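You operate a simulated robot arm through the tools that you are given. There is no shell and no other tool.

You run a simulated robot arm. Do the job below in one go: nothing can be reset, and whatever is moved stays where it is left.

JOB
Finish the cartridge change: plunger arm over, purge the nozzle, then clean the smear off the bench.
Fine: purge into the cup till the needle is in the green; wet the felt pad in the cleaner tin and put it back. Set down upright: felt pad. What is to be rubbed or washed off counts as gone when no trace of it is left.

The check looks at the end state, three seconds after you hand in, the way a careful person would. Anything else that was tipped, shoved, dropped, spilled or broken makes it a failure.

ROBOT AND FRAMES
A 7-joint arm with a two-finger parallel gripper, fixed in place. Base frame: the origin is on the floor under the middle of its stand, x ahead of it, y to its left, z up. Units: m, rad, N and s.
It reaches about 1.247 m from its shoulder. Its first joint turns from -2.304 to 2.304 rad. Payload 3.91 kg.
The TCP is the grasp point between the finger pads, 0.03 m short of the fingertips. In the tool frame z runs along the fingers and y along their closing line. The gripper opens to 0.11 m. The fingers are 0.02 m wide and 0.01 m thick; the gripper's body (0.048 by 0.112 m) begins 0.055 m behind the TCP.
Orientation is that of the tool frame in the base frame, as a unit quaternion [x, y, z, w]. With the fingers straight down and closing along the base's y, the tool's x points along the base's -x, its y along +y and its z along -z.

CONTROLS
- The arm moves only by the tool jog_arm. Its argument "increments" is a list that holds one entry, the list of rows, each a list of 7 numbers: the shift along the tool's x, y, z in m, then the turn, a rotation vector about the tool's x, y, z in rad, then the gripper command, from -1 (shut) to 1 (fully open), values between in proportion. In form: [[[x, y, z, rx, ry, rz, claw], ...]]. A call has 1 to 20 rows; each row shifts and turns the commanded pose from where the row before left it, along the tool's axes as they then stand. A row lasts 0.2 s, in which the tool goes at most 0.05 m and 0.15 rad; a call with a longer step from one row to the next is refused whole, and so is a gripper value outside its range. A pose out of reach is approached as far as the arm can. The call stops where the force on the tool passes 50 N (or 10 N more than at its start, if that is more) or the arm is blocked; 0.2 s more then pass. Each finger travels about 0.108 m/s and halts on what it meets, pressing with about 40 N; the grip force reading is that of the motor and also rises with nothing between the fingers. The clock runs only during rows and for 0.2 s after the last one: add rows that do not move to give the fingers time. It gives the time, the measured TCP pose, the force on the tool (base axes), the opening and the grip force at its end, in the units of the frame above (readings bear some noise), with the torque about the TCP (base axes, N m) and any sound that the robot's microphone picked up.
- Cameras (640 x 400 px; columns grow to the right, rows downward): "scene" is fixed at [0.2207, 0.651, 1.6174]; the picture's right is [-0.98, -0.22, 0.00], its down [0.04, -0.17, -0.98] and it looks along [0.21, -0.96, 0.17] (base axes); focal length 214 px, centre (320, 200). "wrist" rides on the gripper at [0.072, 0.017, -0.103] in the tool frame; the picture's right is [-0.23, 0.97, 0.00], its down [-0.76, -0.18, -0.62] and it looks along [-0.61, -0.14, 0.78] (tool axes); focal length 222 px, centre (320, 200). There is no depth. A picture from a camera that has moved, and an enlarged one, comes with that camera's place and axes in the base frame and with its lens.
- camera(camera): a new picture of that camera. The clock stands still meanwhile.
- close_up(camera, box): a new picture of the part [left, top, right, bottom] of that camera's present view, enlarged. The clock stands still meanwhile.
- finish_job(): hands the job in; it is judged then, once.

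Places have to be worked out from the pictures, the camera data and where the tool is seen. Open the gripper and draw the arm clear of the work before you hand the job in, unless the task says otherwise.

The tools are called after "Emit:" as a command line: name --argument value ..., lists and objects as JSON in quotes. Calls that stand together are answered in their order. jog_arm: Moves the arm, as the interface text tells. Its arguments: {"type":"object","properties":{"increments":{"type":"array"}},"required":["increments"]} The other tools are called the same way: camera (camera) takes a picture; close_up (camera, box) takes an enlarged picture of a part of a camera's view; finish_job () hands the job in.

At the start:

```text
t: 0.0
position: [0.5024, 0.1898, 1.5009]
ee_rot: [0.0, 1.0, 0.0, 0.0]
contact_force: [0.2, 0.6, 0.7]
ft_torque: [0.0, -0.02, 0.02]
grip_width: 0.1101
finger_force: 0.0
```

scene: 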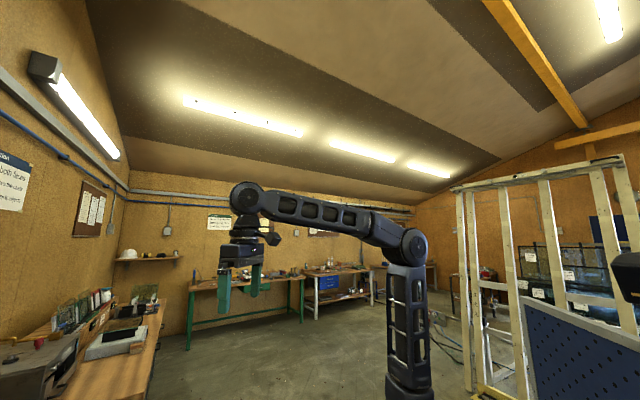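
wrist: 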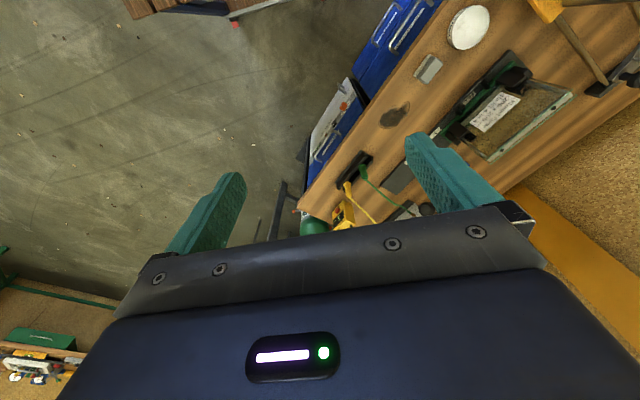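

I start by looking closely at the views to find the bench, dispenser, smear, felt pad, tin and cup.

Emit:
close_up --camera "wrist" --box '[280, 0, 640, 225]'

Emit:
close_up --camera "scene" --box '[0, 250, 240, 400]'

```text
1.78 times, centred on (460, 112) of wrist
camera zoom: at [0.4295, 0.2058, 1.6045], right [0.23, 0.97, 0.0], down [0.76, -0.18, 0.62], along [0.61, -0.14, -0.78], focal length 395 px, centre (71, 356)
```

zoom: 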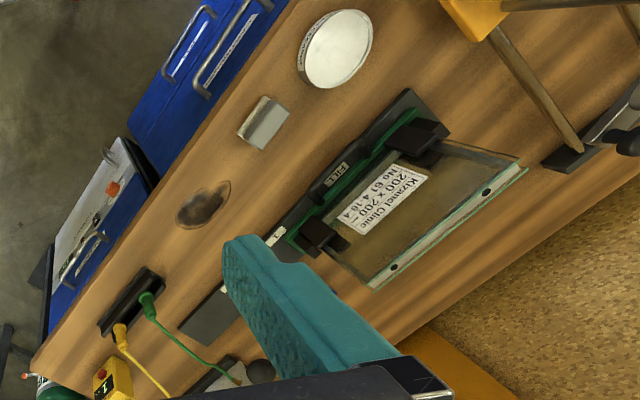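

```text
2.67 times, centred on (120, 325) of scene
camera zoom: at [0.2207, 0.651, 1.6174], right [-0.98, -0.22, 0.0], down [0.04, -0.17, -0.98], along [0.21, -0.96, 0.17], focal length 572 px, centre (853, -133)
```

zoom: 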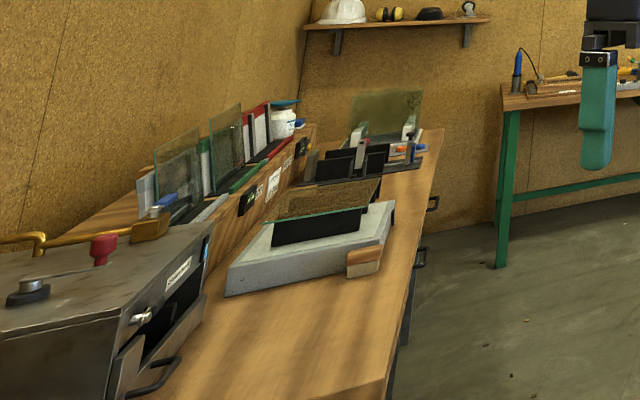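

The bench with tin, pad and smear lies diagonally ahead-left. I'll turn the tool about 45° left in free air at the current height to view it squarely.

Emit:
jog_arm --increments '[[[0, 0, 0, 0, 0, -0.13, 1], [0, 0, 0, 0, 0, -0.13, 1], [0, 0, 0, 0, 0, -0.13, 1], [0, 0, 0, 0, 0, -0.13, 1], [0, 0, 0, 0, 0, -0.13, 1], [0, 0, 0, 0, 0, -0.13, 1], [0, 0, 0, 0, 0, 0, 1]]]'

```text
t: 1.6
position: [0.5032, 0.1888, 1.5026]
ee_rot: [-0.381, 0.925, 0.0, -0.001]
contact_force: [0.3, -0.2, -0.3]
ft_torque: [-0.02, -0.02, -0.05]
grip_width: 0.1099
finger_force: 0.1
```

The tool turned as expected; I take a new wrist picture.

Emit:
camera --camera "wrist"

```text
taken
camera wrist: at [0.4387, 0.1497, 1.6045], right [-0.52, 0.85, 0.0], down [0.67, 0.41, 0.62], along [0.53, 0.33, -0.78], focal length 222 px, centre (320, 200)
```

wrist: 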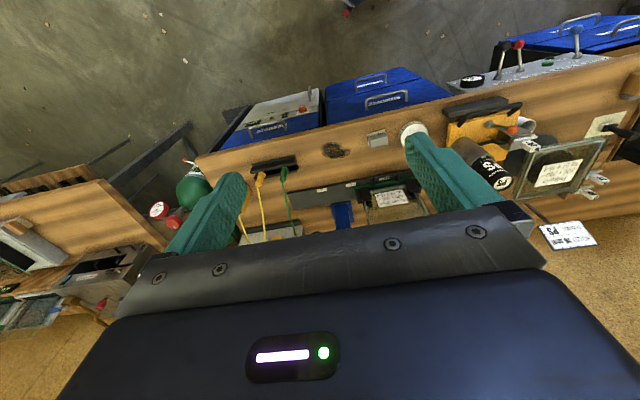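

The bench's left half (toward +y) holds the dispenser-like gear. I'll turn further left to look at it.

Emit:
jog_arm --increments '[[[0, 0, 0, 0, 0, -0.13, 1], [0, 0, 0, 0, 0, -0.13, 1], [0, 0, 0, 0, 0, -0.13, 1], [0, 0, 0, 0, 0, -0.13, 1], [0, 0, 0, 0, 0, 0, 1]]]'

Emit:
camera --camera "wrist"

```text
t: 2.8
position: [0.5037, 0.1879, 1.5023]
ee_rot: [-0.605, 0.796, 0.0, 0.0]
contact_force: [-0.7, 0.4, 0.2]
ft_torque: [0.03, -0.01, 0.02]
grip_width: 0.1101
finger_force: 0.0
```

```text
taken
camera wrist: at [0.4666, 0.1235, 1.6044], right [-0.88, 0.48, 0.0], down [0.37, 0.69, 0.62], along [0.3, 0.55, -0.78], focal length 222 px, centre (320, 200)
```

wrist: 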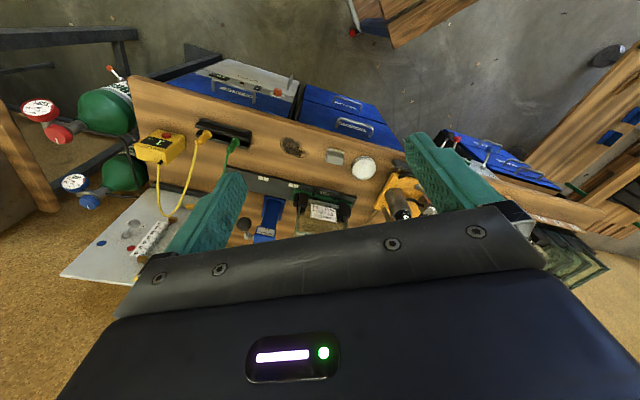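

The dispenser appears near (0.45, 0.73). I'll turn a bit more left so it sits between the fingers in the view.

Emit:
jog_arm --increments '[[[0, 0, 0, 0, 0, -0.1, 1], [0, 0, 0, 0, 0, -0.1, 1], [0, 0, 0, 0, 0, -0.1, 1], [0, 0, 0, 0, 0, -0.1, 1], [0, 0, 0, 0, 0, 0, 1]]]'

Emit:
camera --camera "wrist"

Emit:
close_up --camera "wrist" --box '[220, 80, 480, 240]'

```text
t: 4.0
position: [0.503, 0.188, 1.5028]
ee_rot: [0.752, -0.659, 0.0, 0.0]
contact_force: [-0.7, 0.3, -0.7]
ft_torque: [0.0, -0.02, 0.02]
grip_width: 0.11
finger_force: 0.0
```

```text
taken
camera wrist: at [0.4947, 0.1145, 1.6047], right [-1.0, 0.1, 0.0], down [0.08, 0.78, 0.62], along [0.06, 0.62, -0.78], focal length 222 px, centre (320, 200)
```

wrist: 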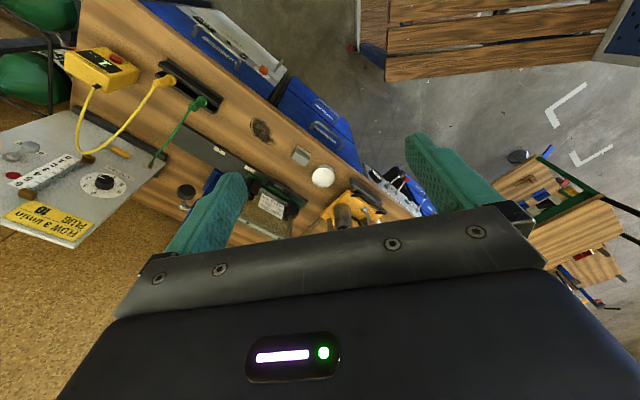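

```text
2.46 times, centred on (350, 160) of wrist
camera zoom: at [0.4947, 0.1145, 1.6047], right [-1.0, 0.1, 0.0], down [0.08, 0.78, 0.62], along [0.06, 0.62, -0.78], focal length 547 px, centre (246, 298)
```

zoom: 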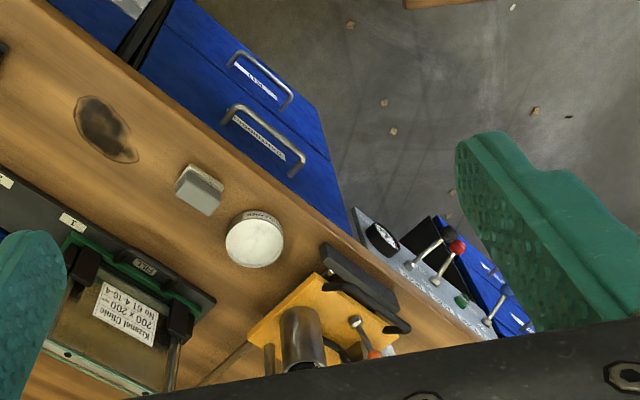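

The dispenser (yellow/brown cylinder) is partly hidden behind the gripper body in the view. I'll shift the tool over +y by ~0.2 m at height to view it from above.

Emit:
jog_arm --increments '[[[-0.045, 0.004, 0, 0, 0, 0, 1], [-0.045, 0.004, 0, 0, 0, 0, 1], [-0.045, 0.004, 0, 0, 0, 0, 1], [-0.045, 0.004, 0, 0, 0, 0, 1], [0, 0, 0, 0, 0, 0, 1]]]'

Emit:
camera --camera "wrist"

Emit:
close_up --camera "wrist" --box '[220, 60, 480, 222]'

Emit:
camera --camera "scene"

```text
t: 5.2
position: [0.4639, 0.367, 1.5021]
ee_rot: [0.751, -0.66, -0.001, 0.0]
contact_force: [1.0, -0.6, 0.1]
ft_torque: [0.03, -0.01, 0.0]
grip_width: 0.1101
finger_force: 0.1
```

```text
taken
camera wrist: at [0.4554, 0.2921, 1.6044], right [-0.99, 0.1, 0.0], down [0.08, 0.78, 0.62], along [0.06, 0.62, -0.78], focal length 222 px, centre (320, 200)
```

wrist: 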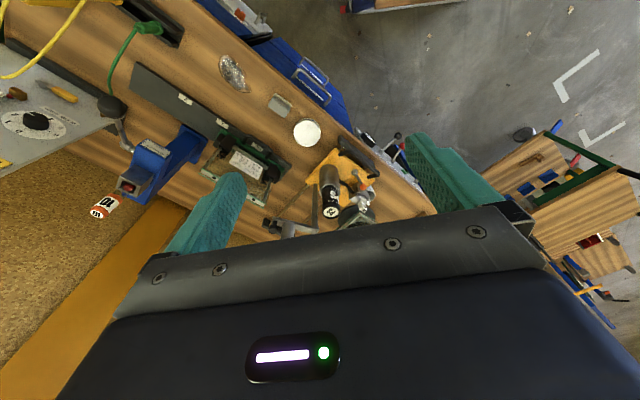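

```text
2.46 times, centred on (350, 141) of wrist
camera zoom: at [0.4554, 0.2921, 1.6044], right [-0.99, 0.1, 0.0], down [0.08, 0.78, 0.62], along [0.06, 0.62, -0.78], focal length 547 px, centre (246, 345)
```

zoom: 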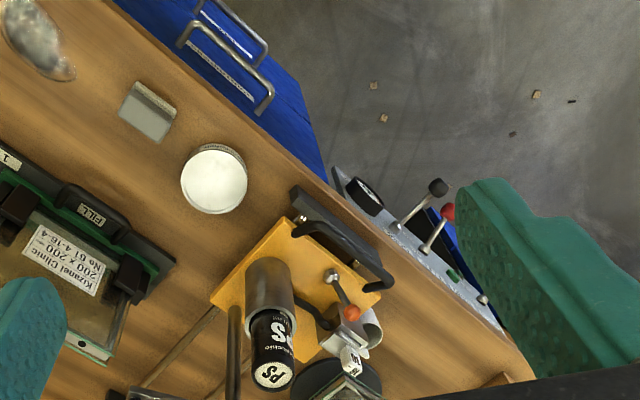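

```text
taken
```

scene: 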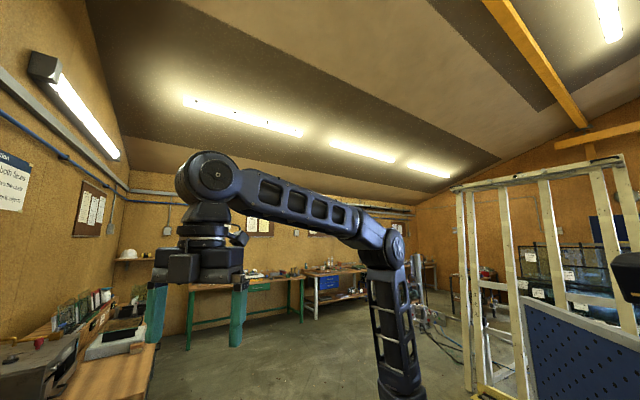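

The dispenser with a vertical "PS" cartridge, levers and a gauge panel at the front edge is coming into view. I'll shift another ~0.13 m to +y to see it more fully, staying high.

Emit:
jog_arm --increments '[[[-0.045, 0.012, 0, 0, 0, 0, 1], [-0.045, 0.012, 0, 0, 0, 0, 1], [-0.04, 0.012, 0, 0, 0, 0, 1], [0, 0, 0, 0, 0, 0, 1]]]'

Emit:
camera --camera "wrist"

Emit:
close_up --camera "wrist" --box '[230, 40, 430, 165]'

```text
t: 6.2
position: [0.4108, 0.4896, 1.5032]
ee_rot: [0.751, -0.66, 0.001, 0.0]
contact_force: [-0.6, -0.2, 0.6]
ft_torque: [0.03, 0.06, -0.02]
grip_width: 0.11
finger_force: 0.1
```

```text
taken
camera wrist: at [0.4028, 0.4161, 1.6046], right [-0.99, 0.1, 0.0], down [0.08, 0.78, 0.62], along [0.06, 0.62, -0.78], focal length 222 px, centre (320, 200)
```

wrist: 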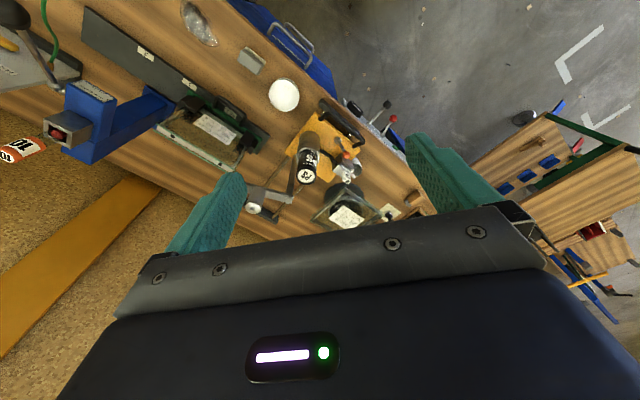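

```text
3.20 times, centred on (330, 102) of wrist
camera zoom: at [0.4028, 0.4161, 1.6046], right [-0.99, 0.1, 0.0], down [0.08, 0.78, 0.62], along [0.06, 0.62, -0.78], focal length 711 px, centre (288, 512)
```

zoom: 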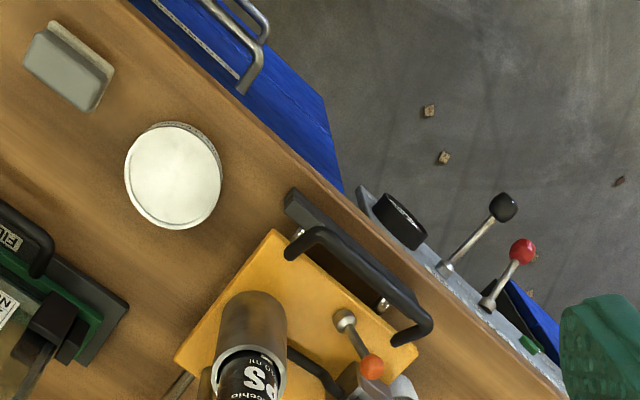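

I'll zoom on the dispenser and the instrument to its far side.

Emit:
close_up --camera "wrist" --box '[240, 110, 432, 230]'

Emit:
close_up --camera "wrist" --box '[320, 90, 416, 150]'

```text
3.33 times, centred on (336, 170) of wrist
camera zoom: at [0.4028, 0.4161, 1.6046], right [-0.99, 0.1, 0.0], down [0.08, 0.78, 0.62], along [0.06, 0.62, -0.78], focal length 740 px, centre (267, 300)
```

zoom: 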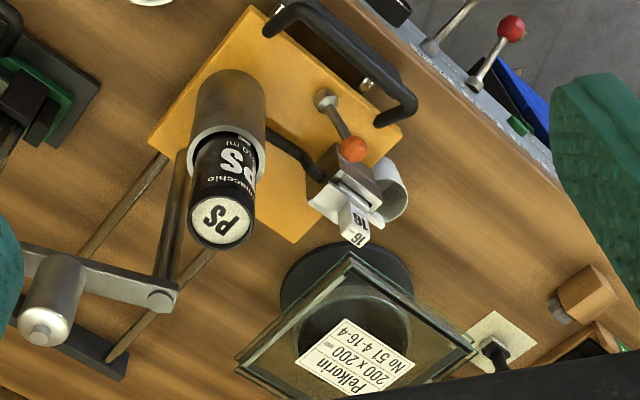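

```text
6.67 times, centred on (368, 120) of wrist
camera zoom: at [0.4028, 0.4161, 1.6046], right [-0.99, 0.1, 0.0], down [0.08, 0.78, 0.62], along [0.06, 0.62, -0.78], focal length 1481 px, centre (0, 733)
```

zoom: 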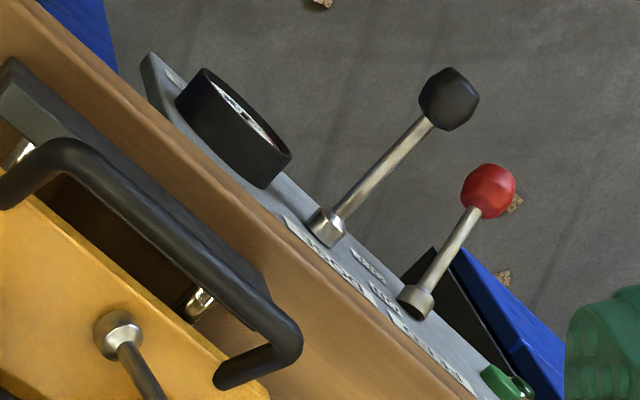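

The dispenser: holder with PS cartridge, a post with the plunger arm swung away to the far side, a nozzle with a valve, and a sloped front panel with gauge and levers. I'll back the tool toward the robot side to read the panel.

Emit:
jog_arm --increments '[[[0, 0, 0, 0, 0, 0.131, 1], [0, 0, 0, 0, 0, 0.131, 1], [0, 0, 0, 0, 0, 0.131, 1], [0, 0, 0, 0, 0, 0.131, 1], [0, 0, 0, 0, 0, 0.131, 1], [0.0225, 0.0271, 0.025, 0, 0, 0, 1], [0.0225, 0.0271, 0.025, 0, 0, 0, 1], [0.0225, 0.0271, 0.025, 0, 0, 0, 1], [0.0225, 0.0271, 0.025, 0, 0, 0, 1], [0.0225, 0.0271, 0.025, 0, 0, 0, 1], [0.0225, 0.0271, 0.025, 0, 0, 0, 1], [0, 0, 0, 0, 0, 0, 1]]]'

Emit:
camera --camera "wrist"

```text
t: 8.8
position: [0.203, 0.4548, 1.3518]
ee_rot: [-0.499, 0.867, -0.001, 0.0]
contact_force: [0.9, 0.5, 0.0]
ft_torque: [-0.03, 0.02, 0.03]
grip_width: 0.1098
finger_force: 0.0
```

```text
taken
camera wrist: at [0.1507, 0.4002, 1.4543], right [-0.73, 0.69, 0.0], down [0.54, 0.57, 0.62], along [0.43, 0.45, -0.78], focal length 222 px, centre (320, 200)
```

wrist: 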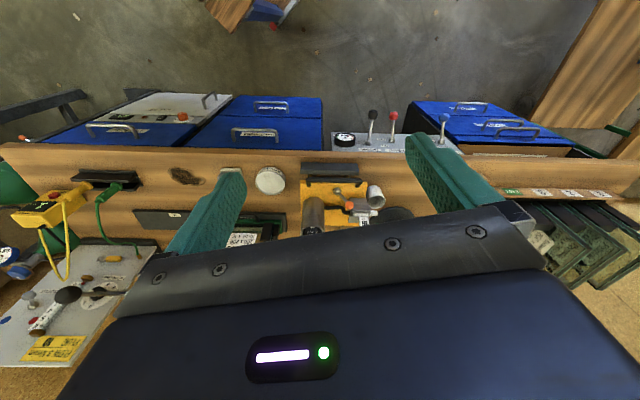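

This view is square on. I zoom on the panel, the dispenser and the rest.

Emit:
close_up --camera "wrist" --box '[310, 95, 470, 195]'

Emit:
close_up --camera "wrist" --box '[240, 140, 432, 260]'

Emit:
close_up --camera "wrist" --box '[60, 80, 316, 240]'

```text
4.00 times, centred on (390, 145) of wrist
camera zoom: at [0.1507, 0.4002, 1.4543], right [-0.73, 0.69, 0.0], down [0.54, 0.57, 0.62], along [0.43, 0.45, -0.78], focal length 888 px, centre (40, 420)
```

zoom: 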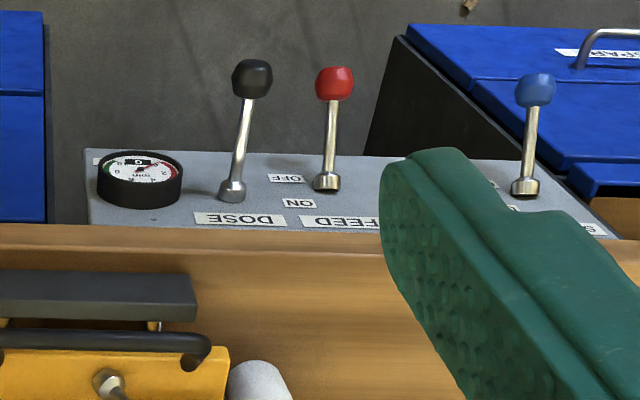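

```text
3.33 times, centred on (336, 200) of wrist
camera zoom: at [0.1507, 0.4002, 1.4543], right [-0.73, 0.69, 0.0], down [0.54, 0.57, 0.62], along [0.43, 0.45, -0.78], focal length 740 px, centre (267, 200)
```

zoom: 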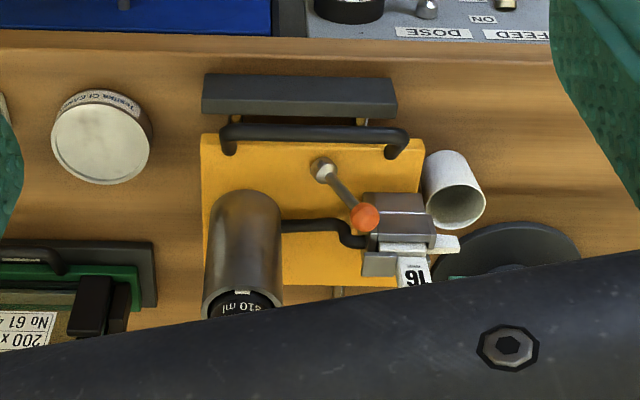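

```text
2.50 times, centred on (188, 160) of wrist
camera zoom: at [0.1507, 0.4002, 1.4543], right [-0.73, 0.69, 0.0], down [0.54, 0.57, 0.62], along [0.43, 0.45, -0.78], focal length 555 px, centre (650, 300)
```

zoom: 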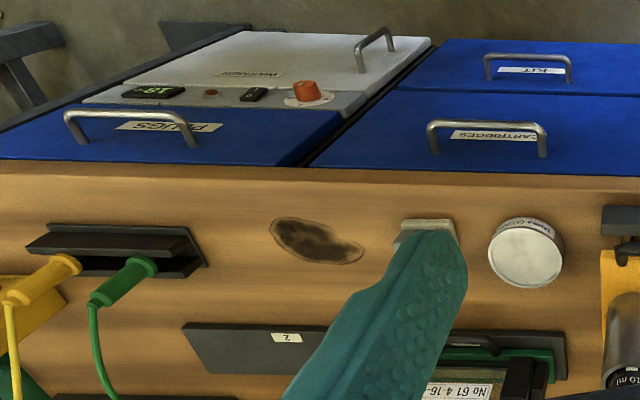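

Panel labels: gauge, black DOSE lever, red FEED lever (ON/OFF), plus a blue lever at left. I'll back off and tilt to see panel face-on.

Emit:
jog_arm --increments '[[[0.0225, 0.0271, 0.03, 0, 0, 0, 1], [0.0225, 0.0271, 0.03, 0, 0, 0, 1], [0.0225, 0.0271, 0.03, 0, 0, 0, 1], [0.0225, 0.0271, 0.03, 0, -0.12, 0, 1], [0, 0, 0, 0, -0.12, 0, 1], [0, 0, 0, 0, -0.12, 0, 1], [0, 0, 0, 0, 0, 0, 1]]]'

Emit:
camera --camera "wrist"

```text
t: 10.4
position: [0.064, 0.4318, 1.2306]
ee_rot: [-0.49, 0.853, 0.09, 0.155]
contact_force: [0.0, 0.1, 1.0]
ft_torque: [-0.01, -0.02, 0.0]
grip_width: 0.1099
finger_force: 0.1
```

```text
taken
camera wrist: at [-0.0035, 0.3495, 1.3022], right [-0.74, 0.67, 0.08], down [0.4, 0.34, 0.85], along [0.55, 0.66, -0.52], focal length 222 px, centre (320, 200)
```

wrist: 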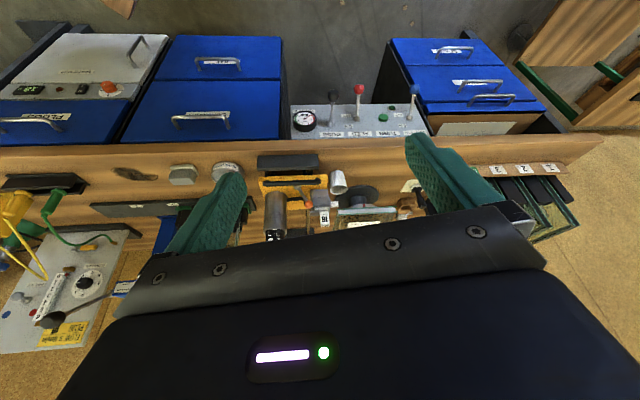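

I zoom on the panel and the dispenser from this lower angle.

Emit:
close_up --camera "wrist" --box '[280, 75, 440, 175]'

Emit:
close_up --camera "wrist" --box '[230, 140, 422, 260]'

```text
4.00 times, centred on (360, 125) of wrist
camera zoom: at [-0.0035, 0.3495, 1.3022], right [-0.74, 0.67, 0.08], down [0.4, 0.34, 0.85], along [0.55, 0.66, -0.52], focal length 888 px, centre (160, 500)
```

zoom: 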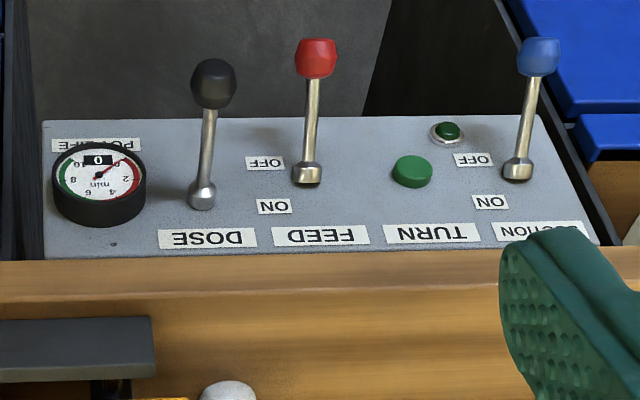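

```text
3.33 times, centred on (326, 200) of wrist
camera zoom: at [-0.0035, 0.3495, 1.3022], right [-0.74, 0.67, 0.08], down [0.4, 0.34, 0.85], along [0.55, 0.66, -0.52], focal length 740 px, centre (300, 200)
```

zoom: 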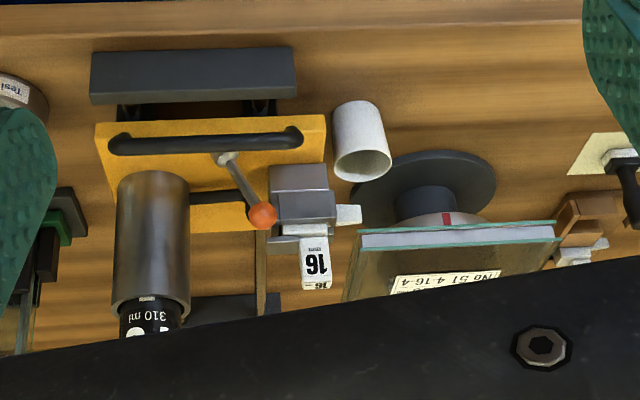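

The panel is a vertical face: levers point toward the robot; FEED and SUCTION hang down at OFF, DOSE is level, gauge "POT LIFE" sits in the low zone. Now I'll bring the camera nearer to the dispenser, nozzle and cup.

Emit:
jog_arm --increments '[[[-0.0275, 0.00425, 0.02815, 0, 0, 0, 1], [-0.0275, 0.00425, 0.02815, 0, 0, 0, 1], [-0.0275, 0.00425, 0.02815, 0, 0, 0, 1], [-0.0275, 0.00425, 0.02815, 0, 0, 0, 1], [-0.0275, 0.00425, 0.02815, 0, 0, 0, 1], [0, 0, 0, 0, 0, 0, 1]]]'

Emit:
camera --camera "wrist"

Emit:
close_up --camera "wrist" --box '[240, 90, 432, 210]'

```text
t: 11.8
position: [0.1369, 0.5969, 1.1483]
ee_rot: [-0.491, 0.852, 0.089, 0.156]
contact_force: [0.1, 1.2, 0.3]
ft_torque: [0.02, -0.03, 0.04]
grip_width: 0.1101
finger_force: 0.0
```

```text
taken
camera wrist: at [0.0678, 0.5147, 1.2195], right [-0.74, 0.67, 0.08], down [0.4, 0.34, 0.85], along [0.55, 0.66, -0.52], focal length 222 px, centre (320, 200)
```

wrist: 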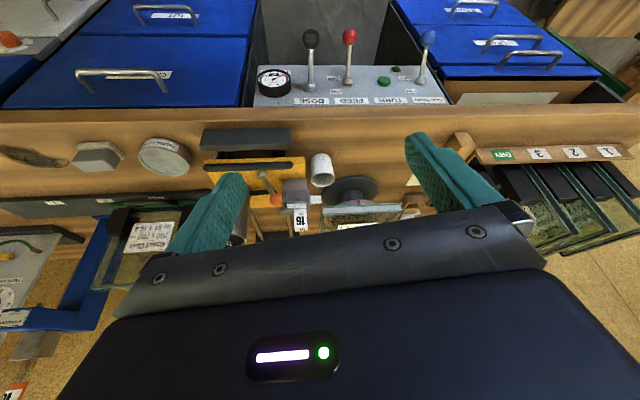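

```text
3.33 times, centred on (336, 150) of wrist
camera zoom: at [0.0678, 0.5147, 1.2195], right [-0.74, 0.67, 0.08], down [0.4, 0.34, 0.85], along [0.55, 0.66, -0.52], focal length 740 px, centre (267, 367)
```

zoom: 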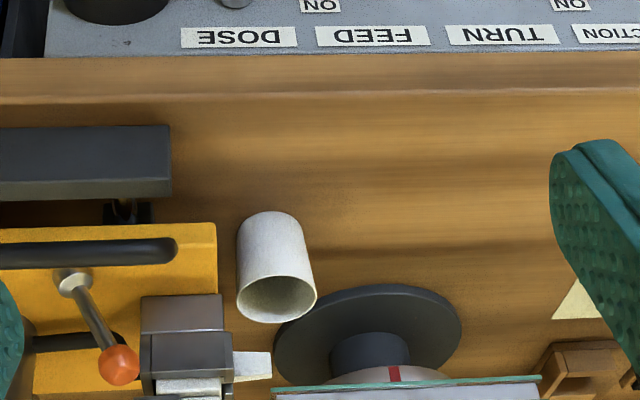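

I read the gauge up close and the glass unit next to the nozzle.

Emit:
close_up --camera "wrist" --box '[250, 55, 314, 95]'

Emit:
close_up --camera "wrist" --box '[245, 150, 373, 230]'

```text
10.00 times, centred on (282, 75) of wrist
camera zoom: at [0.0678, 0.5147, 1.2195], right [-0.74, 0.67, 0.08], down [0.4, 0.34, 0.85], along [0.55, 0.66, -0.52], focal length 2221 px, centre (700, 1450)
```

zoom: 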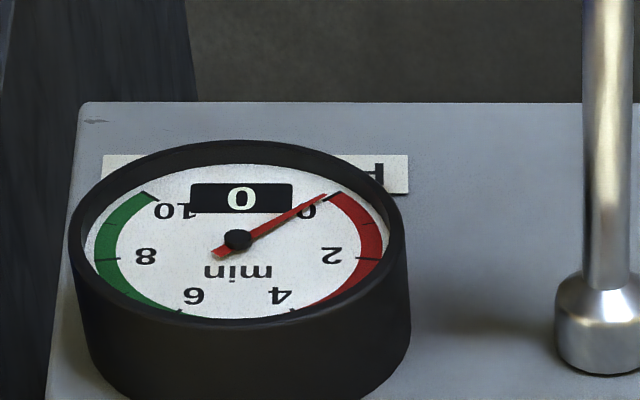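

```text
5.00 times, centred on (309, 190) of wrist
camera zoom: at [0.0678, 0.5147, 1.2195], right [-0.74, 0.67, 0.08], down [0.4, 0.34, 0.85], along [0.55, 0.66, -0.52], focal length 1111 px, centre (375, 250)
```

zoom: 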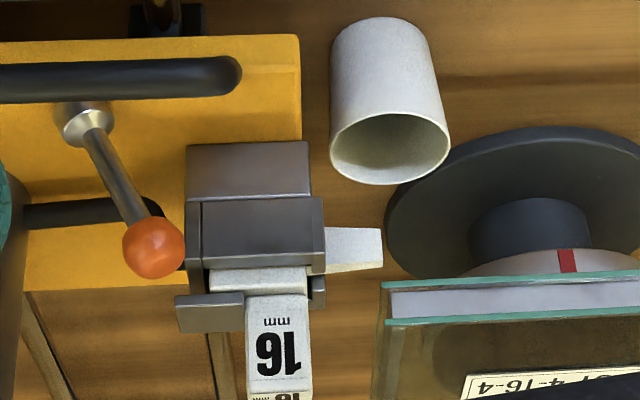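

The gauge reads 0 with green from about 6 to 10 min. I need to know if the cup is truly under the spout, so I'll rise and tilt for a straight-down view over the dispenser.

Emit:
jog_arm --increments '[[[-0.0154, 0, -0.041, 0, 0, 0, 1], [-0.0154, 0, -0.041, 0, 0, 0, 1], [-0.0154, 0, -0.041, 0, 0, 0, 1], [-0.0154, 0, -0.041, 0, 0, 0, 1], [-0.0154, 0, -0.041, 0, 0, 0, 1], [-0.0154, 0, -0.041, 0, 0, 0, 1], [-0.0154, 0, -0.041, 0, 0, 0, 1], [-0.0154, 0, -0.041, 0, 0, 0, 1], [0, 0, 0, 0, 0.127, 0, 1], [0, 0, 0, 0, 0.127, 0, 1], [0, 0, 0, 0, 0.127, 0, 1], [0, 0, 0, 0, 0.127, 0, 1], [0, 0, 0, 0, 0.127, 0, 1], [0, 0, 0, 0, 0.127, 0, 1], [0, 0, 0, 0, 0, 0, 1]]]'

Emit:
camera --camera "wrist"

```text
t: 15.0
position: [0.1354, 0.596, 1.4994]
ee_rot: [-0.497, 0.862, -0.052, -0.091]
contact_force: [-0.1, 0.1, 0.5]
ft_torque: [0.01, -0.01, -0.01]
grip_width: 0.11
finger_force: 0.0
out of reach, approached as far as the arm can: row 13, 14
```

```text
taken
camera wrist: at [0.0953, 0.5616, 1.6147], right [-0.73, 0.68, -0.05], down [0.59, 0.67, 0.45], along [0.34, 0.3, -0.89], focal length 222 px, centre (320, 200)
```

wrist: 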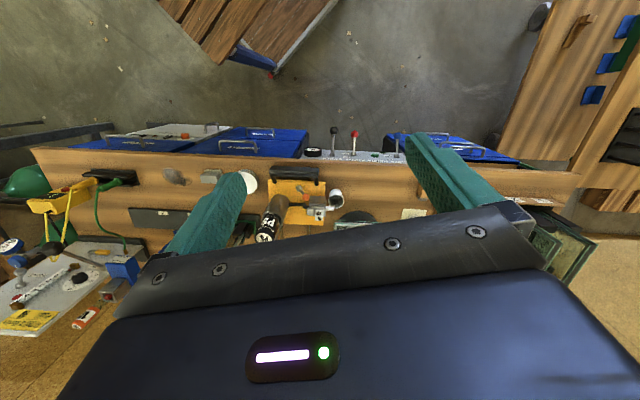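

The tilt was limited near the base. I'll move outward over the dispenser first, then add the rest of the tilt.

Emit:
jog_arm --increments '[[[-0.0373, -0.0109, -0.0054, 0, 0, 0, 1], [-0.0373, -0.0109, -0.0054, 0, 0, 0, 1], [-0.0373, -0.0109, -0.0054, 0, 0, 0, 1], [-0.0373, -0.0109, -0.0054, 0, 0, 0, 1], [-0.0373, -0.0109, -0.0054, 0, 0, 0, 1], [-0.0373, -0.0109, -0.0054, 0, 0, 0, 1], [-0.0373, -0.0109, -0.0054, 0, 0, 0, 1], [0, 0, 0, 0, 0, 0, 1]]]'

Emit:
camera --camera "wrist"

```text
t: 16.8
position: [0.1568, 0.6155, 1.4956]
ee_rot: [-0.496, 0.862, -0.051, -0.089]
contact_force: [-0.2, -0.3, 0.2]
ft_torque: [0.02, -0.02, -0.02]
grip_width: 0.1103
finger_force: 0.2
out of reach, approached as far as the arm can: row 1, 2, 3, 4, 5, 6, 7
```

```text
taken
camera wrist: at [0.1165, 0.5804, 1.6114], right [-0.73, 0.68, -0.04], down [0.59, 0.67, 0.45], along [0.34, 0.3, -0.89], focal length 222 px, centre (320, 200)
```

wrist: 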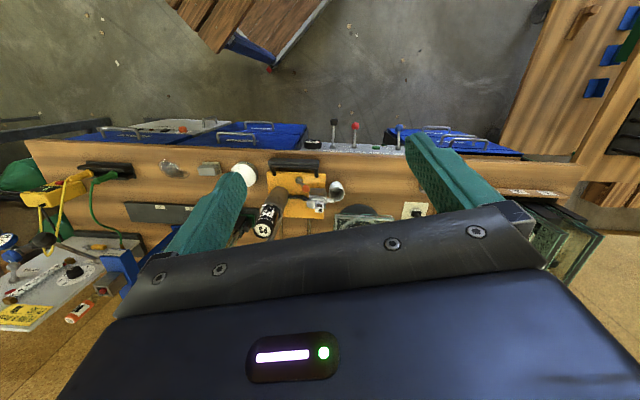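

The arm cannot hold that backward tilt here. I'll undo the tilt and see where the commanded pose ends up.

Emit:
jog_arm --increments '[[[0, 0, 0, 0, -0.1, 0, 1], [0, 0, 0, 0, -0.1, 0, 1], [0, 0, 0, 0, 0, 0, 1]]]'

```text
t: 17.6
position: [0.1561, 0.6165, 1.497]
ee_rot: [-0.498, 0.867, -0.002, -0.004]
contact_force: [-0.7, 0.2, -0.5]
ft_torque: [-0.01, 0.01, -0.01]
grip_width: 0.1099
finger_force: 0.0
```

The commanded pose resets to the reachable one, good. Now I'll move outward with the tool vertical at z≈1.48, above everything (cartridge top ≈1.15).

Emit:
jog_arm --increments '[[[-0.0393, -0.0114, 0.003, 0, 0, 0, 1], [-0.0393, -0.0114, 0.003, 0, 0, 0, 1], [-0.0393, -0.0114, 0.003, 0, 0, 0, 1], [-0.0393, -0.0114, 0.003, 0, 0, 0, 1], [-0.0393, -0.0114, 0.003, 0, 0, 0, 1], [0, 0, 0, 0, 0, 0, 1]]]'

Emit:
camera --camera "wrist"

Emit:
close_up --camera "wrist" --box '[200, 80, 440, 230]'

```text
t: 19.0
position: [0.2671, 0.721, 1.4821]
ee_rot: [-0.499, 0.867, -0.002, -0.004]
contact_force: [0.0, -0.6, -0.2]
ft_torque: [0.03, -0.02, 0.03]
grip_width: 0.1104
finger_force: 0.1
out of reach, approached as far as the arm can: row 4, 5
```

```text
taken
camera wrist: at [0.2161, 0.6677, 1.5859], right [-0.73, 0.69, 0.0], down [0.54, 0.57, 0.62], along [0.42, 0.45, -0.79], focal length 222 px, centre (320, 200)
```

wrist: 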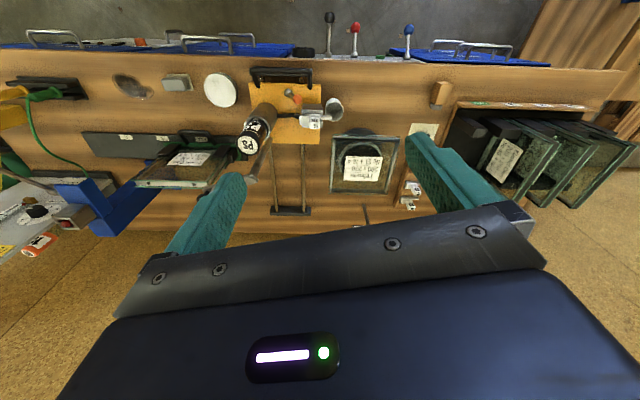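

```text
2.67 times, centred on (320, 155) of wrist
camera zoom: at [0.2161, 0.6677, 1.5859], right [-0.73, 0.69, 0.0], down [0.54, 0.57, 0.62], along [0.42, 0.45, -0.79], focal length 592 px, centre (320, 320)
```

zoom: 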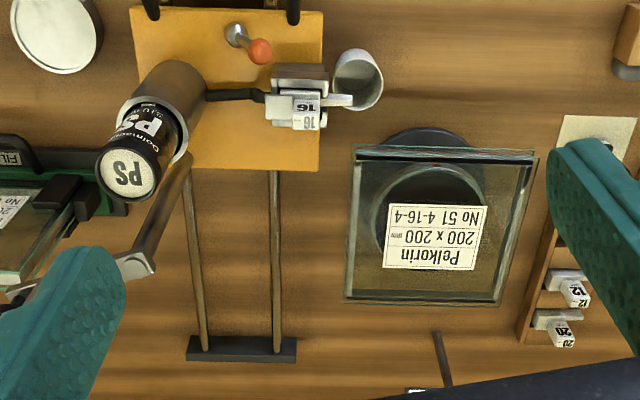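

This view shows the spout tip over the cup (offset ~1 cm, inside the rim). The plunger arm pivots on a post right behind the cartridge at about (0.52, 0.76, 1.16). I'll shift right to see the arm clear of the finger.

Emit:
jog_arm --increments '[[[0.0, -0.045, 0.0, 0, 0, 0, 1], [0.0, -0.045, 0.0, 0, 0, 0, 1], [0.0, -0.045, 0.0, 0, 0, 0, 1], [0.0, -0.045, 0.0, 0, 0, 0, 1], [0, 0, 0, 0, 0, 0, 1]]]'

Emit:
camera --camera "wrist"

Emit:
close_up --camera "wrist" --box '[230, 90, 422, 210]'

```text
t: 20.2
position: [0.423, 0.6315, 1.4821]
ee_rot: [-0.499, 0.867, -0.002, -0.006]
contact_force: [0.4, 0.5, 0.3]
ft_torque: [-0.03, -0.03, -0.01]
grip_width: 0.11
finger_force: 0.1
```

```text
taken
camera wrist: at [0.3721, 0.5775, 1.5854], right [-0.73, 0.69, 0.0], down [0.54, 0.58, 0.61], along [0.42, 0.45, -0.79], focal length 222 px, centre (320, 200)
```

wrist: 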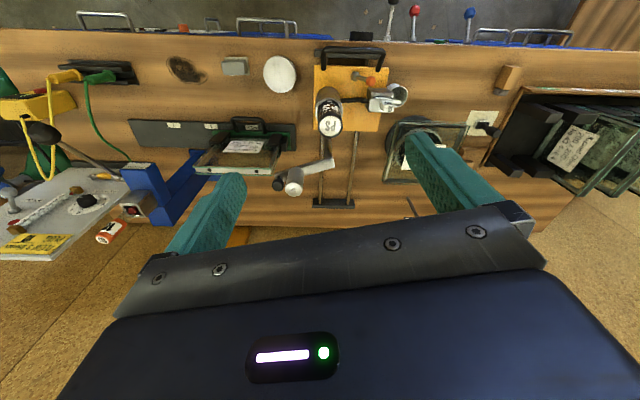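

```text
3.33 times, centred on (326, 150) of wrist
camera zoom: at [0.3721, 0.5775, 1.5854], right [-0.73, 0.69, 0.0], down [0.54, 0.58, 0.61], along [0.42, 0.45, -0.79], focal length 740 px, centre (300, 367)
```

zoom: 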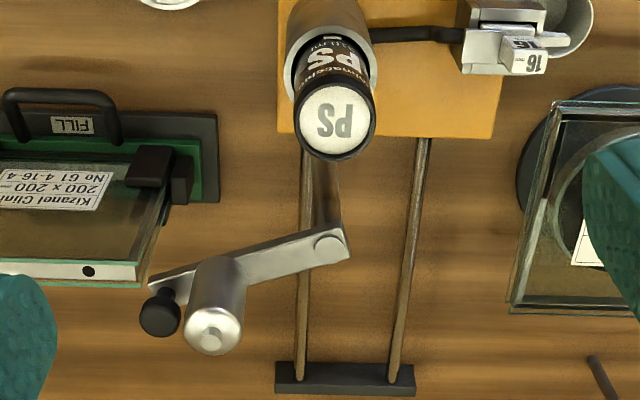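

Now the arm is clear: pivot at ≈(0.52, 0.763, 1.15), plunger cylinder ≈7.5 cm from pivot, and a black knob at the arm's end. I'll descend for a closer look, staying above 1.3.

Emit:
jog_arm --increments '[[[-0.0145, -0.0039, 0.0325, 0, 0, 0, 1], [-0.0145, -0.0039, 0.0325, 0, 0, 0, 1], [-0.0145, -0.0039, 0.0325, 0, 0, 0, 1], [-0.0145, -0.0039, 0.0325, 0, 0, 0, 1], [0, 0, 0, 0, 0, 0, 1]]]'

Emit:
camera --camera "wrist"

Emit:
close_up --camera "wrist" --box '[230, 100, 422, 220]'

```text
t: 21.4
position: [0.464, 0.6732, 1.3525]
ee_rot: [-0.499, 0.866, -0.003, -0.005]
contact_force: [-0.2, 0.1, -0.2]
ft_torque: [-0.01, -0.02, 0.01]
grip_width: 0.1101
finger_force: 0.0
```

```text
taken
camera wrist: at [0.4126, 0.62, 1.4562], right [-0.73, 0.69, 0.0], down [0.54, 0.58, 0.61], along [0.42, 0.45, -0.79], focal length 222 px, centre (320, 200)
```

wrist: 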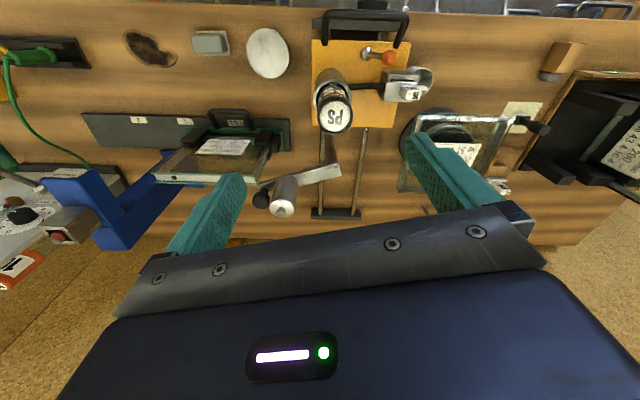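

```text
3.33 times, centred on (326, 160) of wrist
camera zoom: at [0.4126, 0.62, 1.4562], right [-0.73, 0.69, 0.0], down [0.54, 0.58, 0.61], along [0.42, 0.45, -0.79], focal length 740 px, centre (300, 333)
```

zoom: 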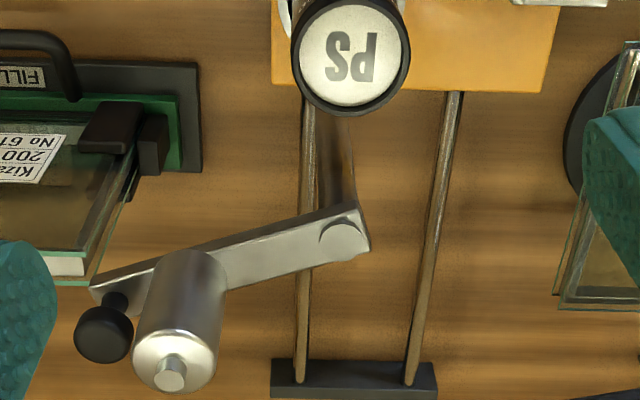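

Knob at ≈(0.6285, 0.7145, 1.176), arm angle ≈−24°, needs to swing about −110° to sit over the cartridge at (0.462, 0.704). I'll yaw the tool to 155° so the fingers straddle the knob perpendicular to the arm.

Emit:
jog_arm --increments '[[[0, 0, 0, 0, 0, -0.138, 1], [0, 0, 0, 0, 0, -0.138, 1], [0, 0, 0, 0, 0, -0.138, 1], [0, 0, 0, 0, 0, -0.138, 1], [0, 0, 0, 0, 0, -0.138, 1], [0, 0, 0, 0, 0, -0.138, 1], [0, 0, 0, 0, 0, -0.138, 1], [0, 0, 0, 0, 0, -0.138, 1], [0, 0, 0, 0, 0, -0.138, 1], [0, 0, 0, 0, 0, -0.138, 1], [0, 0, 0, 0, 0, -0.138, 1], [0, 0, 0, 0, 0, -0.138, 1], [0, 0, 0, 0, 0, 0, 1]]]'

Emit:
camera --camera "wrist"

```text
t: 24.2
position: [0.4649, 0.6721, 1.3522]
ee_rot: [0.976, -0.217, -0.001, 0.006]
contact_force: [-0.5, -0.3, 0.1]
ft_torque: [-0.01, 0.0, 0.02]
grip_width: 0.11
finger_force: 0.1
```

```text
taken
camera wrist: at [0.523, 0.627, 1.455], right [-0.62, -0.78, 0.01], down [-0.61, 0.49, 0.62], along [-0.49, 0.38, -0.78], focal length 222 px, centre (320, 200)
```

wrist: 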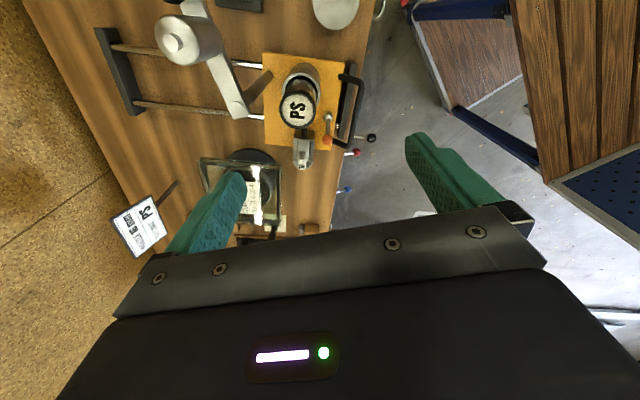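

Yaw is right. A close-up from this side lets me refine knob, pivot and cartridge positions.

Emit:
close_up --camera "wrist" --box '[140, 0, 380, 150]'

```text
2.67 times, centred on (260, 75) of wrist
camera zoom: at [0.523, 0.627, 1.455], right [-0.62, -0.78, 0.01], down [-0.61, 0.49, 0.62], along [-0.49, 0.38, -0.78], focal length 592 px, centre (480, 533)
```

zoom: 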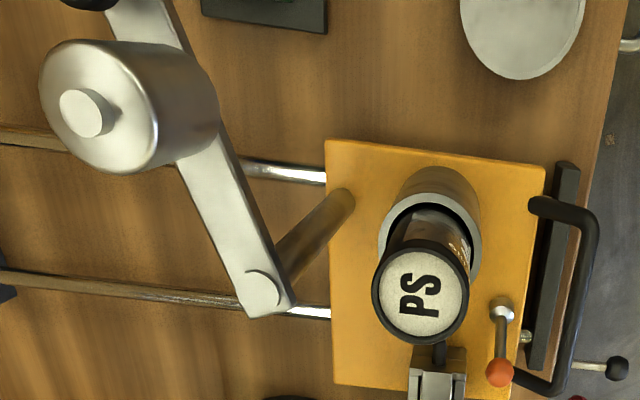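

I'll move above the knob at the current height, then check alignment.

Emit:
jog_arm --increments '[[[0.0325, -0.0269, 0, 0, 0, 0, 1], [0.0325, -0.0269, 0, 0, 0, 0, 1], [0.0325, -0.0269, 0, 0, 0, 0, 1], [0.0325, -0.0269, 0, 0, 0, 0, 1], [0, 0, 0, 0, 0, 0, 1]]]'

Emit:
camera --camera "wrist"

Emit:
close_up --camera "wrist" --box '[200, 60, 440, 210]'

```text
t: 25.4
position: [0.6183, 0.7, 1.3402]
ee_rot: [0.976, -0.219, -0.001, 0.006]
contact_force: [-0.7, -0.8, 0.4]
ft_torque: [-0.03, -0.03, 0.02]
grip_width: 0.1098
finger_force: 0.1
out of reach, approached as far as the arm can: row 4
```

```text
taken
camera wrist: at [0.6774, 0.6536, 1.4438], right [-0.62, -0.78, 0.01], down [-0.61, 0.49, 0.62], along [-0.49, 0.38, -0.78], focal length 222 px, centre (320, 200)
```

wrist: 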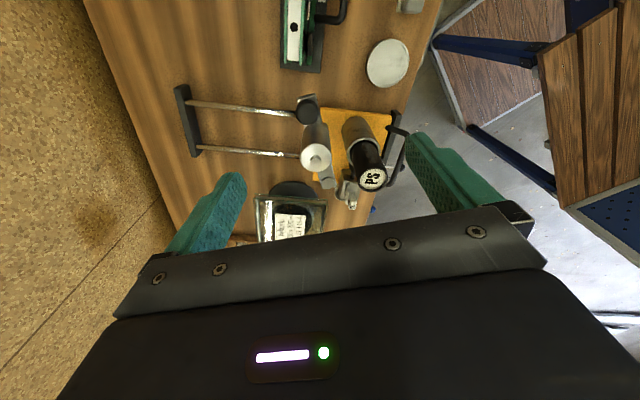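

```text
2.67 times, centred on (320, 135) of wrist
camera zoom: at [0.6774, 0.6536, 1.4438], right [-0.62, -0.78, 0.01], down [-0.61, 0.49, 0.62], along [-0.49, 0.38, -0.78], focal length 592 px, centre (320, 373)
```

zoom: 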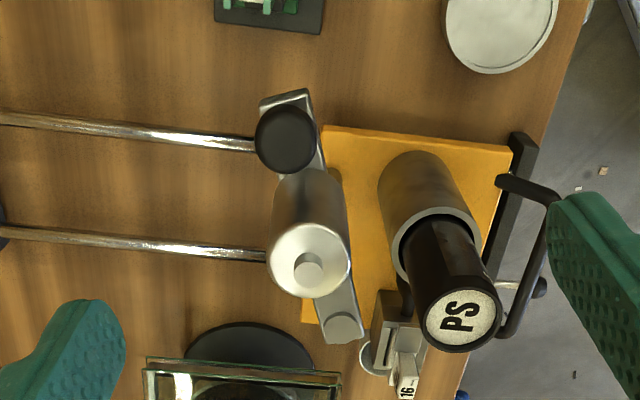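

The knob shows at about (0.626, 0.7135). I'll descend to z≈1.25 with a small lateral correction and re-check.

Emit:
jog_arm --increments '[[[0, 0, 0.045, 0, 0, 0, 1], [0, 0, 0.045, 0, 0, 0, 1], [0.0022, -0.0159, 0, 0, 0, 0, 1], [0, 0, 0, 0, 0, 0, 1]]]'

Emit:
camera --camera "wrist"

Emit:
close_up --camera "wrist" --box '[200, 90, 440, 240]'

```text
t: 26.4
position: [0.6249, 0.7118, 1.2513]
ee_rot: [0.976, -0.218, -0.003, 0.005]
contact_force: [0.6, 0.1, 0.2]
ft_torque: [-0.02, 0.0, 0.0]
grip_width: 0.11
finger_force: 0.0
```

```text
taken
camera wrist: at [0.684, 0.6661, 1.3536], right [-0.62, -0.78, 0.01], down [-0.61, 0.49, 0.62], along [-0.49, 0.38, -0.78], focal length 222 px, centre (320, 200)
```

wrist: 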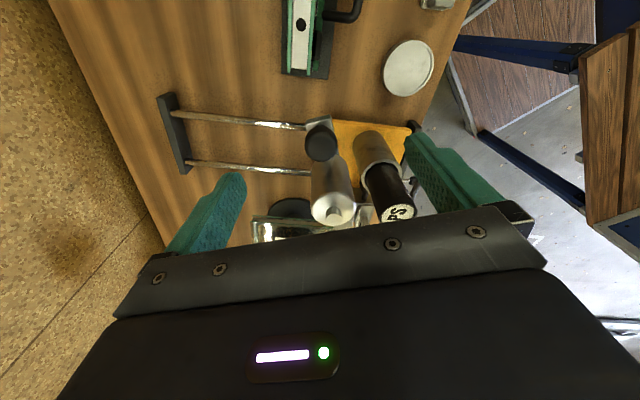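

```text
2.67 times, centred on (320, 165) of wrist
camera zoom: at [0.684, 0.6661, 1.3536], right [-0.62, -0.78, 0.01], down [-0.61, 0.49, 0.62], along [-0.49, 0.38, -0.78], focal length 592 px, centre (320, 293)
```

zoom: 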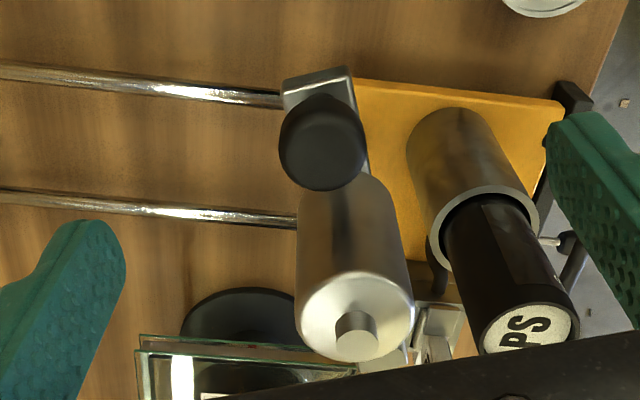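

Knob top centre ≈(0.6245, 0.711, 1.191), well centred under the tool. I'll descend to z≈1.197 with a 5 mm outward offset, keeping the gripper body above the plunger rod, and then close on the knob.

Emit:
jog_arm --increments '[[[0.005, 0, 0.018, 0, 0, 0, 1], [0, 0, 0.018, 0, 0, 0, 1], [0, 0, 0.018, 0, 0, 0, 1], [0, 0, 0, 0, 0, 0, 0.2], [0, 0, 0, 0, 0, 0, -0.2], [0, 0, 0, 0, 0, 0, -0.4]]]'

Emit:
camera --camera "wrist"

Emit:
close_up --camera "wrist" --box '[200, 90, 440, 240]'

```text
t: 27.8
position: [0.63, 0.7092, 1.1972]
ee_rot: [0.976, -0.217, -0.002, 0.005]
contact_force: [-0.3, 0.5, -0.2]
ft_torque: [0.0, 0.01, 0.03]
grip_width: 0.0332
finger_force: 0.2
```

```text
taken
camera wrist: at [0.6885, 0.6638, 1.2994], right [-0.62, -0.78, 0.01], down [-0.61, 0.49, 0.62], along [-0.49, 0.38, -0.78], focal length 222 px, centre (320, 200)
```

wrist: 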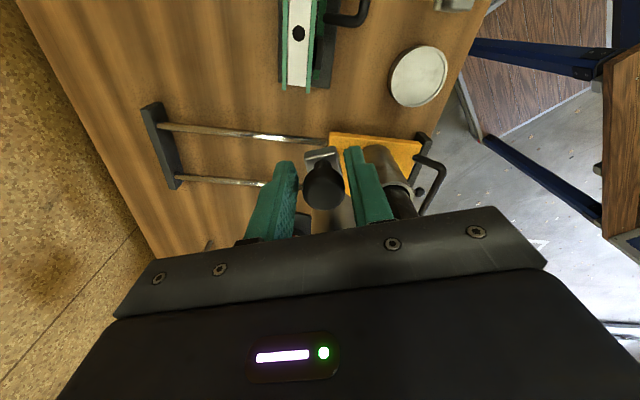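

```text
2.67 times, centred on (320, 165) of wrist
camera zoom: at [0.6885, 0.6638, 1.2994], right [-0.62, -0.78, 0.01], down [-0.61, 0.49, 0.62], along [-0.49, 0.38, -0.78], focal length 592 px, centre (320, 293)
```

zoom: 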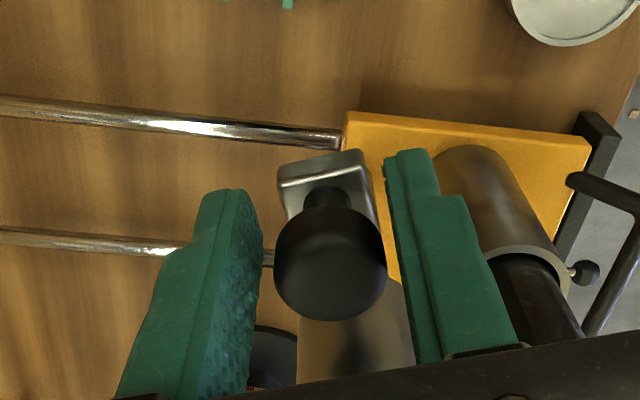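

The knob is caged with no contact force. I'll align the tool with the radius and sweep the first ~34° clockwise around the pivot, checking the force.

Emit:
jog_arm --increments '[[[0, 0, 0, 0, 0, 0.04, -0.4], [-0.0006, 0.0123, 0, 0, 0, 0.1, -0.4], [-0.0006, 0.0123, 0, 0, 0, 0.1, -0.4], [-0.0006, 0.0123, 0, 0, 0, 0.1, -0.4], [-0.0006, 0.0123, 0, 0, 0, 0.1, -0.4], [-0.0006, 0.0123, 0, 0, 0, 0.1, -0.4], [-0.0006, 0.0123, 0, 0, 0, 0.1, -0.4]]]'

Emit:
close_up --camera "wrist" --box '[160, 60, 480, 260]'

```text
t: 29.4
position: [0.5787, 0.6574, 1.1982]
ee_rot: [0.857, -0.515, 0.0, 0.007]
contact_force: [-0.2, 0.3, 0.1]
ft_torque: [-0.03, -0.04, -0.02]
grip_width: 0.0331
finger_force: 0.1
```

```text
2.00 times, centred on (320, 160) of wrist
camera zoom: at [0.5981, 0.586, 1.3011], right [-0.97, -0.26, 0.01], down [-0.2, 0.76, 0.62], along [-0.16, 0.59, -0.79], focal length 444 px, centre (320, 280)
```

zoom: 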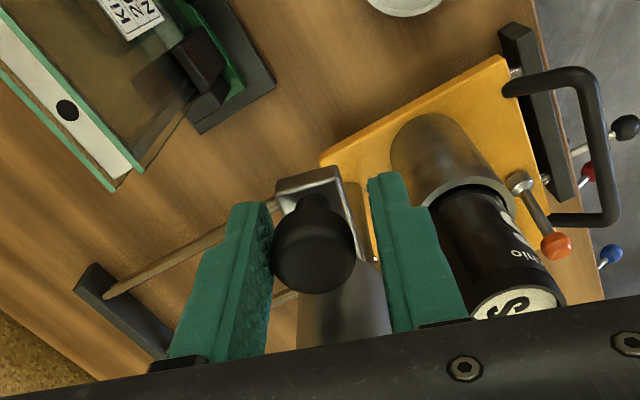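

Swing is smooth with no force. I continue ~52° more, then check before the final approach over the cartridge.

Emit:
jog_arm --increments '[[[-0.0006, 0.0123, 0, 0, 0, 0.1, -0.4], [-0.0006, 0.0123, 0, 0, 0, 0.1, -0.4], [-0.0006, 0.0123, 0, 0, 0, 0.1, -0.4], [-0.0006, 0.0123, 0, 0, 0, 0.1, -0.4], [-0.0006, 0.0123, 0, 0, 0, 0.1, -0.4], [-0.0006, 0.0123, 0, 0, 0, 0.1, -0.4], [-0.0006, 0.0123, 0, 0, 0, 0.1, -0.4], [-0.0006, 0.0123, 0, 0, 0, 0.1, -0.4], [-0.0006, 0.0123, 0, 0, 0, 0.1, -0.4]]]'

Emit:
close_up --camera "wrist" --box '[160, 60, 480, 260]'

```text
t: 31.4
position: [0.4717, 0.6524, 1.1983]
ee_rot: [-0.547, 0.837, -0.003, -0.006]
contact_force: [0.4, 0.2, 0.4]
ft_torque: [-0.03, 0.03, 0.03]
grip_width: 0.033
finger_force: 0.1
```

```text
2.00 times, centred on (320, 160) of wrist
camera zoom: at [0.4277, 0.5939, 1.3018], right [-0.8, 0.6, 0.0], down [0.47, 0.63, 0.61], along [0.37, 0.49, -0.79], focal length 444 px, centre (320, 280)
```

zoom: 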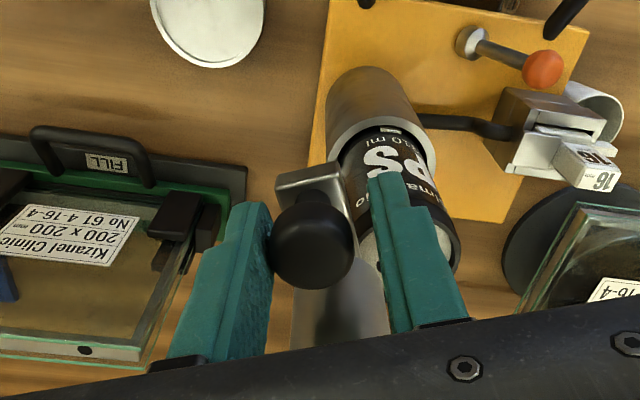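

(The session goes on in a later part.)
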